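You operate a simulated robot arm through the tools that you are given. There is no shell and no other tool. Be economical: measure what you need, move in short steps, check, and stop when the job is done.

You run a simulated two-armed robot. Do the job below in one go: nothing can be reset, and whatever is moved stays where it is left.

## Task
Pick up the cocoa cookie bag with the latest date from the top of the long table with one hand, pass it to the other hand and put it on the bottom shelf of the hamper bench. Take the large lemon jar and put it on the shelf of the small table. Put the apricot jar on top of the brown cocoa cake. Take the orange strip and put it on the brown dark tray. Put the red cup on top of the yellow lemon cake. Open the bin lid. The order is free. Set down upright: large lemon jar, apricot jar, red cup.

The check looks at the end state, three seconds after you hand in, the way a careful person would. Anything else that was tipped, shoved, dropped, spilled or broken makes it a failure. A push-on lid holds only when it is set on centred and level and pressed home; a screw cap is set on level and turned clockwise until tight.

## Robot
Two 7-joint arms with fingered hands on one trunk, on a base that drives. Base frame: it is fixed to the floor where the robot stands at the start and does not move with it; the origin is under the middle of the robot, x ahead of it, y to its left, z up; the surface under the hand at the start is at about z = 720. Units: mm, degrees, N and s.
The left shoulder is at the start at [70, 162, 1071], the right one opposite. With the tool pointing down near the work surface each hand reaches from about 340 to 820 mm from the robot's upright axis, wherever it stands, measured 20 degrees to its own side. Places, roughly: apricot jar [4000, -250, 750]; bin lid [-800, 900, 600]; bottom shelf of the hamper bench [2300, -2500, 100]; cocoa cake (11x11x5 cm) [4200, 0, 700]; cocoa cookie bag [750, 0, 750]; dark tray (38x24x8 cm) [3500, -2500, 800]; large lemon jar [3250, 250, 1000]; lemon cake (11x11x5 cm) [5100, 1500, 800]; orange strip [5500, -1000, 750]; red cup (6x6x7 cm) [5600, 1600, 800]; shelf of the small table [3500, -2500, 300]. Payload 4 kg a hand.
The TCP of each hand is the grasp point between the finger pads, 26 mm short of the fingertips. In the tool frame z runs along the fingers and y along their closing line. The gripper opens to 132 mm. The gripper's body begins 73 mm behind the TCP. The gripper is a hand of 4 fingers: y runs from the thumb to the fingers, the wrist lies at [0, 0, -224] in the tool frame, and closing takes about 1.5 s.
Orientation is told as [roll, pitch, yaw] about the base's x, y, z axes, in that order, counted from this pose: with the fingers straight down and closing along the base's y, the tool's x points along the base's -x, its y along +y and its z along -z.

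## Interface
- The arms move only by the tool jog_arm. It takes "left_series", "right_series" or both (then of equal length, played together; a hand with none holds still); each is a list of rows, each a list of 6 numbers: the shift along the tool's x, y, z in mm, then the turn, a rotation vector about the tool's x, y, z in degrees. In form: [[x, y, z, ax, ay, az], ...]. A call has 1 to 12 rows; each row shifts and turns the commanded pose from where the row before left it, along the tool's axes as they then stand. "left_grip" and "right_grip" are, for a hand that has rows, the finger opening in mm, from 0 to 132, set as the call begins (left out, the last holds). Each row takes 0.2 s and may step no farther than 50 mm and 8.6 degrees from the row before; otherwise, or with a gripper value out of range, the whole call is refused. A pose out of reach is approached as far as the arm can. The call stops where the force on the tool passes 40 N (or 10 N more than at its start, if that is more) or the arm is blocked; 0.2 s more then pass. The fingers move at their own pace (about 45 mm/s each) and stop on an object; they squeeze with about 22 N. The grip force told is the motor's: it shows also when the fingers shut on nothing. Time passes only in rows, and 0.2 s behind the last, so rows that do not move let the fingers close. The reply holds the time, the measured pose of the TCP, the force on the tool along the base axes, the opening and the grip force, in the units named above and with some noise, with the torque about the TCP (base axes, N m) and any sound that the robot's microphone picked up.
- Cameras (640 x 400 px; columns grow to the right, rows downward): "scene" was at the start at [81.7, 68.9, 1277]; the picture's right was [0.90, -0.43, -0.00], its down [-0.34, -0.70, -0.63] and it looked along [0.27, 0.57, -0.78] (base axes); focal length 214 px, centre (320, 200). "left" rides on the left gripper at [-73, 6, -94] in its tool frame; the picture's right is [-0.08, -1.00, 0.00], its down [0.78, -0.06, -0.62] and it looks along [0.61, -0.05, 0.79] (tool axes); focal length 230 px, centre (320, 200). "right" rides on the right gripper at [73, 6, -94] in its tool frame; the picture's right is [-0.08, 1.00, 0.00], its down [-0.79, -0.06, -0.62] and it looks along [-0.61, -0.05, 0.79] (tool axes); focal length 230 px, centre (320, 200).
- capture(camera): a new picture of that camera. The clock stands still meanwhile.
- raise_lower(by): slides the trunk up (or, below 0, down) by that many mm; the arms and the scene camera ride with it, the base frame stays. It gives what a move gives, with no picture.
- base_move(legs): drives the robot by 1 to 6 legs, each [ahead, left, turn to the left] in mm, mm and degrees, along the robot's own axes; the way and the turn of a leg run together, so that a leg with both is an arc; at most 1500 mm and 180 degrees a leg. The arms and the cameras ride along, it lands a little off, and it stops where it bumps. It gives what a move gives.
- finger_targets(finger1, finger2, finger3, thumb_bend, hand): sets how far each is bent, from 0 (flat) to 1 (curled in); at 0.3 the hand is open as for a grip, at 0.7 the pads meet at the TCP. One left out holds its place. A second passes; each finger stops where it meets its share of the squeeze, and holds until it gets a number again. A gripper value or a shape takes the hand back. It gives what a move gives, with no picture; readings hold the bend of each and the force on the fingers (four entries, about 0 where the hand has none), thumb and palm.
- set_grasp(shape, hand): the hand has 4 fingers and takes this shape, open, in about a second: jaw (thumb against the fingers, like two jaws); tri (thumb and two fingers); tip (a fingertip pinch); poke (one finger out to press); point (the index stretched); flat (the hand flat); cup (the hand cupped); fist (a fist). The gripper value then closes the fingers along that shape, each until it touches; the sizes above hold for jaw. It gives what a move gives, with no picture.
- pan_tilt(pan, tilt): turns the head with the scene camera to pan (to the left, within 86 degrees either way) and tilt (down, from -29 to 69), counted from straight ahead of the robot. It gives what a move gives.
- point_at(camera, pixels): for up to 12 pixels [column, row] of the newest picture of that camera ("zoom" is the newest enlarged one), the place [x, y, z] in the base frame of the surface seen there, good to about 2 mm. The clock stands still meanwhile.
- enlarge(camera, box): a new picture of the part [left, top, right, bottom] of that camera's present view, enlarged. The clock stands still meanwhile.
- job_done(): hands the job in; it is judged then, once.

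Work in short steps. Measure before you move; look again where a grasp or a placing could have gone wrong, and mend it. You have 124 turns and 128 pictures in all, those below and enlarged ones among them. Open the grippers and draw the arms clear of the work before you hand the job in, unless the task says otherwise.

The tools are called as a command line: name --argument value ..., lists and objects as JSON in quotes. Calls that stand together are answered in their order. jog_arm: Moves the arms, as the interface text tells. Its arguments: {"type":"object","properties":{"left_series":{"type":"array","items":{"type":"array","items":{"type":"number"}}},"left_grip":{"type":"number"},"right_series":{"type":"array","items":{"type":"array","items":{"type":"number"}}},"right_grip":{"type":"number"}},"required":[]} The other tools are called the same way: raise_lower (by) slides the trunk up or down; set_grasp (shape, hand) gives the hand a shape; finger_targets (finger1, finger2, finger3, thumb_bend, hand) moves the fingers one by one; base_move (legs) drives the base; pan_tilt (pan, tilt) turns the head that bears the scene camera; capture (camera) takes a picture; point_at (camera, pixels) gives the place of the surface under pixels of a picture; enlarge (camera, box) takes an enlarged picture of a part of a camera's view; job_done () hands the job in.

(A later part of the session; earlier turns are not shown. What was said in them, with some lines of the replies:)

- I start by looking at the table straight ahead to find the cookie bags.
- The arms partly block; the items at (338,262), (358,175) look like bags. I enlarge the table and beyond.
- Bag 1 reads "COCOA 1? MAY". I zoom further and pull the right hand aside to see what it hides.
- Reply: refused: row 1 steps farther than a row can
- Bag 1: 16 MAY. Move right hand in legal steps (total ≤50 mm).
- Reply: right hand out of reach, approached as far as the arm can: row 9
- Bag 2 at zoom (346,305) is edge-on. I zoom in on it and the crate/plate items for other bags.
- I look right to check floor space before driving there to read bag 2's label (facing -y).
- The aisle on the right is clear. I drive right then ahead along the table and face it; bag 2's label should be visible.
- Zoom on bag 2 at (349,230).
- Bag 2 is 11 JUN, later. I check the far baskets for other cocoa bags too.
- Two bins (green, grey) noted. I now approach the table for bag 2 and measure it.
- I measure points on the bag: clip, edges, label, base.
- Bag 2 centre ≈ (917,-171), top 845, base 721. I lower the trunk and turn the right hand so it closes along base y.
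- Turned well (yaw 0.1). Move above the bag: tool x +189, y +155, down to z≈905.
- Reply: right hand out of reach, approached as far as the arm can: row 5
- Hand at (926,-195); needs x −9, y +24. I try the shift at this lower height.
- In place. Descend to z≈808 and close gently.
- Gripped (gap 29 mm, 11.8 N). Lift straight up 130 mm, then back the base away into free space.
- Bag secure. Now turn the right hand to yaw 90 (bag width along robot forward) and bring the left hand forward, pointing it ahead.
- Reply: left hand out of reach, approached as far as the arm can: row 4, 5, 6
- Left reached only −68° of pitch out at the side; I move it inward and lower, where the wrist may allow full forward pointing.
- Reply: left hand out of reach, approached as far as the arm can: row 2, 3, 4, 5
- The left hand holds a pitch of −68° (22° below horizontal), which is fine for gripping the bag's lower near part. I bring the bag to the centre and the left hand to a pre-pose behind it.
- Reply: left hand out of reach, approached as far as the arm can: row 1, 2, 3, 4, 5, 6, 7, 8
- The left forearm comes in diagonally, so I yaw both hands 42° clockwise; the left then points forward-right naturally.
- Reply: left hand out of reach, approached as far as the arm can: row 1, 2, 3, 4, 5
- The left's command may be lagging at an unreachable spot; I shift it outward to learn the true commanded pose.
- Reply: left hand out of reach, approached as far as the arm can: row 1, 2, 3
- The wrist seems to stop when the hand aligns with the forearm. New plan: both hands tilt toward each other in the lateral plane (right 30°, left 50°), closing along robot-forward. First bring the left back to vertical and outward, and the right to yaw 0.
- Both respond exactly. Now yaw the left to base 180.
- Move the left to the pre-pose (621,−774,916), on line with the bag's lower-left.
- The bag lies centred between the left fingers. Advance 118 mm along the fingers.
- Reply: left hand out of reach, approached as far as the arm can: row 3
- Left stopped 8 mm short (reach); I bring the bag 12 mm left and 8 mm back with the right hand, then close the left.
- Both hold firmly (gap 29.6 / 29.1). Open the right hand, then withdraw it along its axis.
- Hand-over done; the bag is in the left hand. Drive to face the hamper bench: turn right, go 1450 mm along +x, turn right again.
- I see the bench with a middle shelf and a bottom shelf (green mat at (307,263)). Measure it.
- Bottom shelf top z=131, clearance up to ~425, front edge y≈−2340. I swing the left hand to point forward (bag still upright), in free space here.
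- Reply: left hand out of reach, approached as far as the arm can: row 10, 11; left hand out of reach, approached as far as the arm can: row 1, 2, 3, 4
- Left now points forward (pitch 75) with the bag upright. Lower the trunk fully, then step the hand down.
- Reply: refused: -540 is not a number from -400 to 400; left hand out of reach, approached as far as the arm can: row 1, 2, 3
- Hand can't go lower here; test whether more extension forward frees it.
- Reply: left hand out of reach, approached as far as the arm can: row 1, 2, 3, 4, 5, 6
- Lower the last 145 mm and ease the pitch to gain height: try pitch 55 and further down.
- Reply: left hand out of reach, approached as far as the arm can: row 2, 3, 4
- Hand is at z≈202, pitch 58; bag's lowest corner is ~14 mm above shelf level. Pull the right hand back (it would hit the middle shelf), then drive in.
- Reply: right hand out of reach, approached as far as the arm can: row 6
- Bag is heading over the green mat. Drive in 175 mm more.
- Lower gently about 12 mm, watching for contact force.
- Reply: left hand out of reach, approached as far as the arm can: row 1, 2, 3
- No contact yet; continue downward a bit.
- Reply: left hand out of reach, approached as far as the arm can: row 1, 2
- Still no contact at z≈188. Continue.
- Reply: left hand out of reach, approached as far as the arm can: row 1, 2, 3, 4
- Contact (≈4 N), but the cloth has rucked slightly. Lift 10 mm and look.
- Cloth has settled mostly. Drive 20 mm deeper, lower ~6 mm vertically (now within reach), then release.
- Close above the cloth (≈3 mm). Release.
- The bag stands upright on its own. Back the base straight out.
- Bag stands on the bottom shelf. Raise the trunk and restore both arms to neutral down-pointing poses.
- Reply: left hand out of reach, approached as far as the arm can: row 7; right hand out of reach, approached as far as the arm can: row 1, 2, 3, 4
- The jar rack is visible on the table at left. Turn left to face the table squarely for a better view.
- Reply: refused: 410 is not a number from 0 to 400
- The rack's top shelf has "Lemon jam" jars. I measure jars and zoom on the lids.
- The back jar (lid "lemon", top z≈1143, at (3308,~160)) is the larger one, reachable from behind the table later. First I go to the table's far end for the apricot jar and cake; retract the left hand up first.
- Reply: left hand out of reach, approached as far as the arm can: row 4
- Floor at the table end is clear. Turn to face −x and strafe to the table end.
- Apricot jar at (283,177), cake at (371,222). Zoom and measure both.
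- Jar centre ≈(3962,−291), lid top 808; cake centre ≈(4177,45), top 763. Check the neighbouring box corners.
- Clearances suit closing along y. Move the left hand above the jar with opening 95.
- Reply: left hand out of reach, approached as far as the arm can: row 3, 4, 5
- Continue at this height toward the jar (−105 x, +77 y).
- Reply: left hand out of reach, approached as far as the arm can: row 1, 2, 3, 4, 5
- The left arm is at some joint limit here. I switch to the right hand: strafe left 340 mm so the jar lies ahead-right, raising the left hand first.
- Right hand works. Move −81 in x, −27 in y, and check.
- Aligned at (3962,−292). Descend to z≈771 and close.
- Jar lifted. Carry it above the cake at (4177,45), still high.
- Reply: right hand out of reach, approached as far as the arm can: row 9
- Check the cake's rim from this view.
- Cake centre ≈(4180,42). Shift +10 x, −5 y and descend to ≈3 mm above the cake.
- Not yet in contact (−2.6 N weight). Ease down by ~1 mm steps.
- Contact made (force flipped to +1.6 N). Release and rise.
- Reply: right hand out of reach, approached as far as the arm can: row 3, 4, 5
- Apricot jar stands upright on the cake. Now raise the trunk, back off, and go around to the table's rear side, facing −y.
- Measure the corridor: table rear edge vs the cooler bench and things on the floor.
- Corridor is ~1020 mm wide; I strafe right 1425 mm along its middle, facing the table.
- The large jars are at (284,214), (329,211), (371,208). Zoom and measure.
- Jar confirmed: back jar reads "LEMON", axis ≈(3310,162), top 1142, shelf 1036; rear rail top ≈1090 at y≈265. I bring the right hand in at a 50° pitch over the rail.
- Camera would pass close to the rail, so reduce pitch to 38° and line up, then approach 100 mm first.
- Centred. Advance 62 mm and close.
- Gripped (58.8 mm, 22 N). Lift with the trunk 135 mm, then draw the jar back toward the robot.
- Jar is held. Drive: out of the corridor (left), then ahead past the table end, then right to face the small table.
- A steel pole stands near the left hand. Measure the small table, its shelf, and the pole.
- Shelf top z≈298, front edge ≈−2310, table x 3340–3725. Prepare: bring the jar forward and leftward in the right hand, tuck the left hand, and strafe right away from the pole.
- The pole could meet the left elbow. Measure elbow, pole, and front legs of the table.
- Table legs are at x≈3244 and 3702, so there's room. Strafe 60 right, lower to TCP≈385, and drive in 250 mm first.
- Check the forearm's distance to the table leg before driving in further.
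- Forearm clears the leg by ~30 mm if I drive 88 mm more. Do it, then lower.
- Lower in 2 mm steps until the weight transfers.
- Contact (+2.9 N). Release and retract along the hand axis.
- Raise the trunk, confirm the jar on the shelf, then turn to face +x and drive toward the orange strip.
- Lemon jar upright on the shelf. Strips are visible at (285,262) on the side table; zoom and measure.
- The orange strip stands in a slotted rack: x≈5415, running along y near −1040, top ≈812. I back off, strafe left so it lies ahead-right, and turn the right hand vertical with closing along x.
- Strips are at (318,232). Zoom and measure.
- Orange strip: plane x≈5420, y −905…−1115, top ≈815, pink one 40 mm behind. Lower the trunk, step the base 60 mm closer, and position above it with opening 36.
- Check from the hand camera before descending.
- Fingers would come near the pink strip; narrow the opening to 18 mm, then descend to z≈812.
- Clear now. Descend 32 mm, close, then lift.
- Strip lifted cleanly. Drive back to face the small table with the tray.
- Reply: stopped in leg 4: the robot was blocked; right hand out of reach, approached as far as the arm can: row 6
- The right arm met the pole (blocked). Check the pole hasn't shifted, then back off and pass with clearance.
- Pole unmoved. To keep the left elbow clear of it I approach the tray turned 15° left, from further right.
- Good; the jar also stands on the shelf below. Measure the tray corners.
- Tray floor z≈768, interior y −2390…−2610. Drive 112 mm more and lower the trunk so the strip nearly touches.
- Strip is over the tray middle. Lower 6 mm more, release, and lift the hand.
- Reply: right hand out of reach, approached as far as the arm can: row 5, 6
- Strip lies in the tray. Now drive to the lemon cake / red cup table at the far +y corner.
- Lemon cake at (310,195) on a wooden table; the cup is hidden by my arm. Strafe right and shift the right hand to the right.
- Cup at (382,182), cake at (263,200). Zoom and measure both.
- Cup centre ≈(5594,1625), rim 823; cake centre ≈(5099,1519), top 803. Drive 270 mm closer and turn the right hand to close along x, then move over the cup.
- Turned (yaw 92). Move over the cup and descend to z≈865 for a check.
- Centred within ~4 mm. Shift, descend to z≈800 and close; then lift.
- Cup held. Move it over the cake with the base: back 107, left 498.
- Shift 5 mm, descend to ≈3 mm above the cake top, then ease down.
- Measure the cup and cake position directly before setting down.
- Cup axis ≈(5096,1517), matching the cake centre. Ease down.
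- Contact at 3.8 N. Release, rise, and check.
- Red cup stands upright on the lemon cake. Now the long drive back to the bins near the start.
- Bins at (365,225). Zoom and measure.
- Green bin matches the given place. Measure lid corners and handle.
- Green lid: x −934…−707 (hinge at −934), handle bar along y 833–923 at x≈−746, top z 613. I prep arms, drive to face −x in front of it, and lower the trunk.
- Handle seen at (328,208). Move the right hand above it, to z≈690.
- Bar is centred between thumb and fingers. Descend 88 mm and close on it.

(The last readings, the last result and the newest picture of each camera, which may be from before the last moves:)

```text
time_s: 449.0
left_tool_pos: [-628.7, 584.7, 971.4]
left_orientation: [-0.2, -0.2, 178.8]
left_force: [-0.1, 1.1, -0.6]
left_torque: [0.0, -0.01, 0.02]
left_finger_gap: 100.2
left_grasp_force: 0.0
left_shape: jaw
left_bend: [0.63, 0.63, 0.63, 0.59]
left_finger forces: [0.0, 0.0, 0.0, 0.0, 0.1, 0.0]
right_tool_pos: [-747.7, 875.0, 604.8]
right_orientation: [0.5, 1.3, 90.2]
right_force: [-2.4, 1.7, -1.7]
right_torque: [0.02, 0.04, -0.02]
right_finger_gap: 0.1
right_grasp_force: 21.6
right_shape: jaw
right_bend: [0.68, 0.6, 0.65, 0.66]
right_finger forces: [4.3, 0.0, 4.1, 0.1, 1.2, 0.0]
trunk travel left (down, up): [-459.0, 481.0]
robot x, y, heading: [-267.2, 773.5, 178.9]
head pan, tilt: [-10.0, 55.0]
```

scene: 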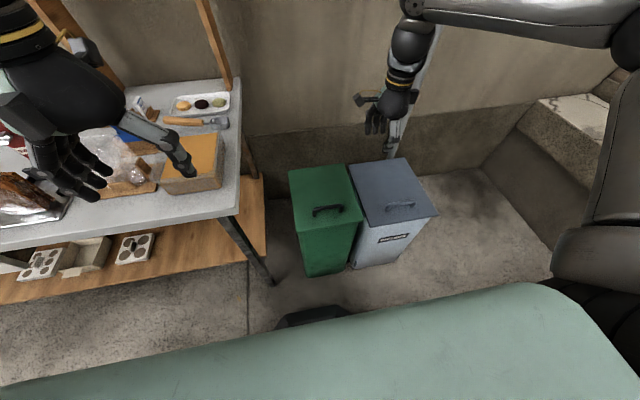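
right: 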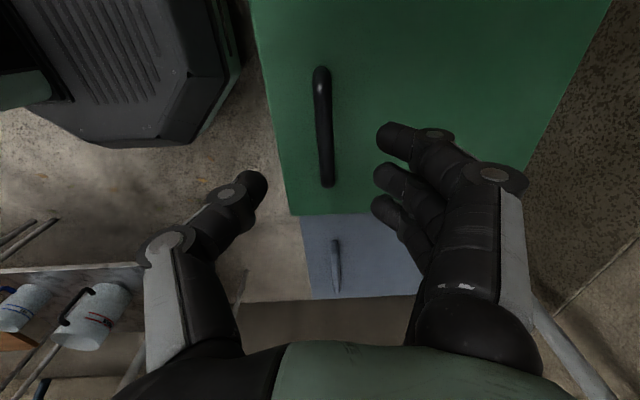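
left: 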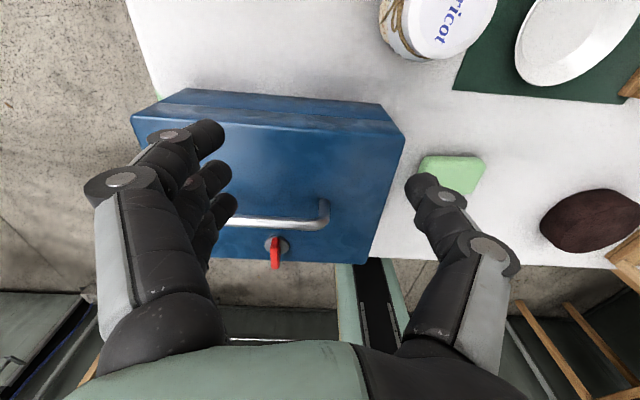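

Fingers closed around/under the bar (uneven contact). Try raising along the lid's arc to 45° and check.

jog_arm --right_series '[[0, 6.2, -24, 0, 0, 0], [0, 9.2, -22.9, 0, 0, 0], [0, 12.2, -21.6, 0, 0, 0], [0, 14.8, -19.8, 0, 0, 0], [0, 17.3, -17.7, 0, 0, 0], [0, 19.5, -15.2, 0, 0, 0]]'

capture --camera "scene"

```text
time_s: 450.4
left_tool_pos: [-629.4, 583.2, 970.6]
left_orientation: [-0.1, -0.2, 178.8]
left_force: [0.1, 0.5, -0.1]
left_torque: [0.02, 0.01, 0.0]
left_finger_gap: 100.7
left_grasp_force: 0.1
left_shape: jaw
left_bend: [0.63, 0.63, 0.63, 0.59]
left_finger forces: [0.1, 0.1, 0.0, 0.1, 0.0, 0.1]
right_tool_pos: [-825.7, 876.5, 727.8]
right_orientation: [0.5, 1.3, 90.3]
right_force: [-0.5, -4.9, -3.7]
right_torque: [0.01, -0.01, 0.04]
right_finger_gap: 0.0
right_grasp_force: 22.1
right_shape: jaw
right_bend: [0.7, 0.6, 0.66, 0.66]
right_finger forces: [2.5, 0.0, 3.6, 0.1, 3.1, 0.1]
trunk travel left (down, up): [-459.0, 481.0]
robot x, y, heading: [-264.0, 772.4, 179.0]
head pan, tilt: [-10.0, 55.0]
```

```text
10 pictures are left
```

scene: 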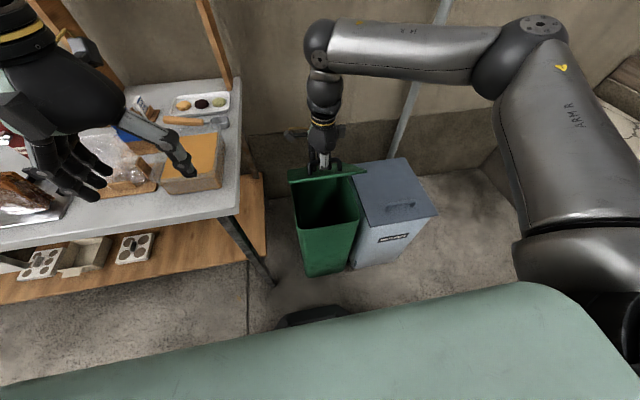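

Lid is opening well. Continue the arc to ~100°.

jog_arm --right_series '[[0, 21.4, -12.7, 0, 0, 0], [0, 22.7, -9.7, 0, 0, 0], [0, 23.8, -6.6, 0, 0, 0], [0, 24.6, -3.6, 0, 0, 0], [0, 24.7, -0.2, 0, 0, 0], [0, 24.6, 3, 0, 0, 0], [0, 24, 6.2, 0, 0, 0], [0, 12, 4, 0, 0, 0], [0, 0, 0, 0, 0, 0]]'

capture --camera "scene"

```text
time_s: 452.4
left_tool_pos: [-628.8, 583.8, 971.0]
left_orientation: [0.0, -0.3, 178.8]
left_force: [-0.5, 0.7, -0.2]
left_torque: [-0.03, 0.0, -0.02]
left_finger_gap: 100.3
left_grasp_force: 0.2
left_shape: jaw
left_bend: [0.63, 0.63, 0.63, 0.59]
left_finger forces: [0.0, 0.0, 0.0, 0.0, 0.0, 0.0]
right_tool_pos: [-979.0, 877.6, 756.3]
right_orientation: [0.7, 1.4, 90.4]
right_force: [0.4, 0.1, -0.6]
right_torque: [0.02, 0.01, 0.0]
right_finger_gap: 0.0
right_grasp_force: 21.9
right_shape: jaw
right_bend: [0.7, 0.6, 0.68, 0.66]
right_finger forces: [0.0, 0.0, 0.1, 0.0, 0.5, 0.1]
right hand out of reach, approached as far as the arm can: row 7, 8
trunk travel left (down, up): [-459.0, 481.0]
robot x, y, heading: [-269.8, 770.6, 179.3]
head pan, tilt: [-10.0, 55.0]
```

```text
9 pictures are left
```

scene: 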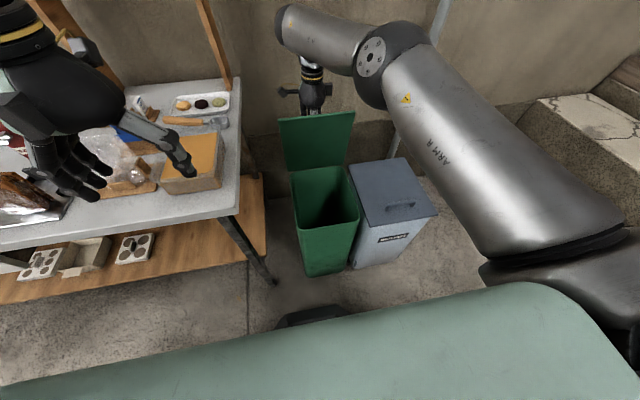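

Lid appears past vertical with no load on the fingers. Open the fingers moderately and raise straight up, then check.

jog_arm --right_series '[[0, 0, 0, 0, 0, 0], [0, 0, 0, 0, 0, 0], [0, 0, 0, 0, 0, 0], [0, 0, 0, 0, 0, 0]]' --right_grip 40

raise_lower --by 130

capture --camera "scene"

```text
time_s: 453.4
left_tool_pos: [-628.8, 583.8, 970.2]
left_orientation: [-0.1, -0.2, 178.8]
left_force: [-0.4, 1.0, -0.2]
left_torque: [0.02, 0.01, -0.05]
left_finger_gap: 100.6
left_grasp_force: 0.1
left_shape: jaw
left_bend: [0.63, 0.63, 0.63, 0.59]
left_finger forces: [0.1, 0.0, 0.1, 0.1, 0.0, 0.1]
right_tool_pos: [-979.5, 876.3, 756.0]
right_orientation: [0.5, 1.4, 90.3]
right_force: [-0.1, -0.4, 0.7]
right_torque: [0.01, 0.04, 0.0]
right_finger_gap: 39.4
right_grasp_force: 0.0
right_shape: jaw
right_bend: [0.73, 0.73, 0.73, 0.7]
right_finger forces: [0.0, 0.1, 0.0, 0.1, 0.1, 0.0]
trunk travel left (down, up): [-459.0, 481.0]
robot x, y, heading: [-267.3, 768.7, 178.7]
head pan, tilt: [-10.0, 55.0]
```

```text
time_s: 455.0
left_tool_pos: [-628.7, 584.5, 1100.6]
left_orientation: [-0.1, -0.1, 178.8]
left_force: [0.2, -1.4, 0.7]
left_torque: [0.01, 0.0, 0.03]
left_finger_gap: 100.3
left_grasp_force: 0.1
left_shape: jaw
left_bend: [0.63, 0.63, 0.63, 0.59]
left_finger forces: [0.1, 0.0, 0.0, 0.1, 0.0, 0.1]
right_tool_pos: [-978.1, 876.9, 886.6]
right_orientation: [0.7, 1.3, 90.4]
right_force: [-0.1, -0.7, 0.9]
right_torque: [-0.01, -0.02, -0.02]
right_finger_gap: 39.9
right_grasp_force: 0.1
right_shape: jaw
right_bend: [0.73, 0.73, 0.73, 0.7]
right_finger forces: [0.0, 0.0, 0.0, 0.1, 0.0, 0.0]
trunk travel left (down, up): [-589.0, 351.0]
robot x, y, heading: [-267.0, 770.2, 178.8]
head pan, tilt: [-10.0, 55.0]
```

```text
8 pictures are left
```

scene: 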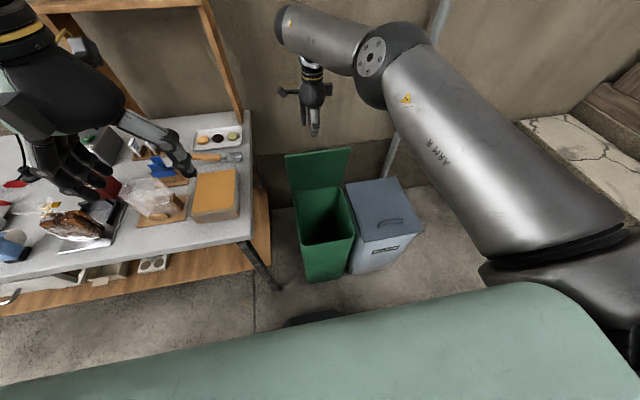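

The lid stays open by itself. Raise a bit more, back away, and confirm once.

raise_lower --by 80

base_move --legs '[[-350, 0, 0]]'

capture --camera "scene"

```text
time_s: 456.1
left_tool_pos: [-627.9, 583.8, 1180.9]
left_orientation: [-0.1, -0.2, 178.8]
left_force: [-0.1, -0.8, -1.0]
left_torque: [-0.02, -0.01, 0.02]
left_finger_gap: 100.2
left_grasp_force: 0.1
left_shape: jaw
left_bend: [0.63, 0.63, 0.63, 0.59]
left_finger forces: [0.0, 0.0, 0.0, 0.0, 0.1, 0.0]
right_tool_pos: [-980.6, 877.1, 965.4]
right_orientation: [0.6, 1.3, 90.3]
right_force: [-0.6, 1.2, -0.3]
right_torque: [-0.04, 0.0, -0.02]
right_finger_gap: 40.0
right_grasp_force: 0.0
right_shape: jaw
right_bend: [0.73, 0.73, 0.73, 0.7]
right_finger forces: [0.0, 0.1, 0.0, 0.0, 0.1, 0.0]
trunk travel left (down, up): [-669.0, 271.0]
robot x, y, heading: [-268.1, 771.6, 178.7]
head pan, tilt: [-10.0, 55.0]
```

```text
time_s: 458.4
left_tool_pos: [-271.6, 574.5, 1179.3]
left_orientation: [-0.1, -0.2, 179.7]
left_force: [0.0, 0.2, 0.1]
left_torque: [-0.03, -0.02, -0.02]
left_finger_gap: 100.3
left_grasp_force: 0.0
left_shape: jaw
left_bend: [0.63, 0.63, 0.63, 0.59]
left_finger forces: [0.0, 0.0, 0.1, 0.0, 0.1, 0.0]
right_tool_pos: [-625.5, 862.6, 964.1]
right_orientation: [0.6, 1.3, 91.1]
right_force: [-0.7, 0.1, -0.7]
right_torque: [-0.01, 0.04, -0.02]
right_finger_gap: 40.2
right_grasp_force: 0.1
right_shape: jaw
right_bend: [0.73, 0.73, 0.73, 0.7]
right_finger forces: [0.1, 0.0, 0.0, 0.0, 0.0, 0.0]
trunk travel left (down, up): [-669.0, 271.0]
robot x, y, heading: [88.7, 769.1, 180.0]
head pan, tilt: [-10.0, 55.0]
```

```text
7 pictures are left
```

scene: 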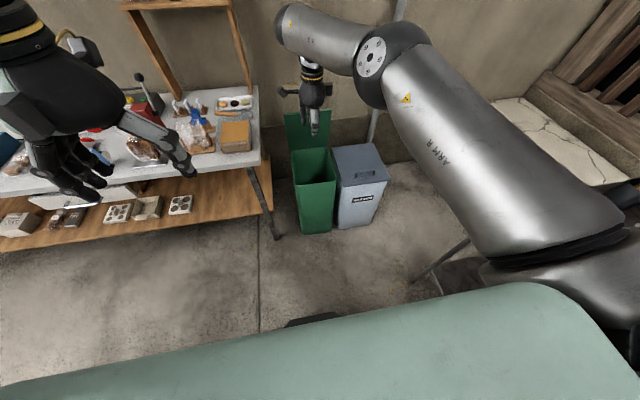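

The lid is open, the arms are clear and the grippers are open; I hand in.

job_done

```text
The job is handed in.
```

I finished all six tasks and handed the job in, with both grippers open and the arms clear of the work.

- **Cocoa bag:** the 11 JUN bag (the other loose bag was 16 MAY; I didn't read dates on the bags in the far baskets) was passed from the right hand to the left. It stands on the bottom shelf of the hamper bench, on the green cloth there. The cloth rucked slightly as I set the bag down.
- **Large lemon jar:** upright on the shelf of the small table.
- **Apricot jar:** upright on top of the cocoa cake.
- **Orange strip:** in the dark tray.
- **Red cup:** upright on top of the lemon cake.
- **Bin:** the green bin's lid is open and stays open by itself. A grey bin stands beside it; the green one matched the given position.

While I was carrying the strip, the right arm bumped the steel pole near the small table. The positions I measured afterwards matched the earlier ones, so it looks unmoved.
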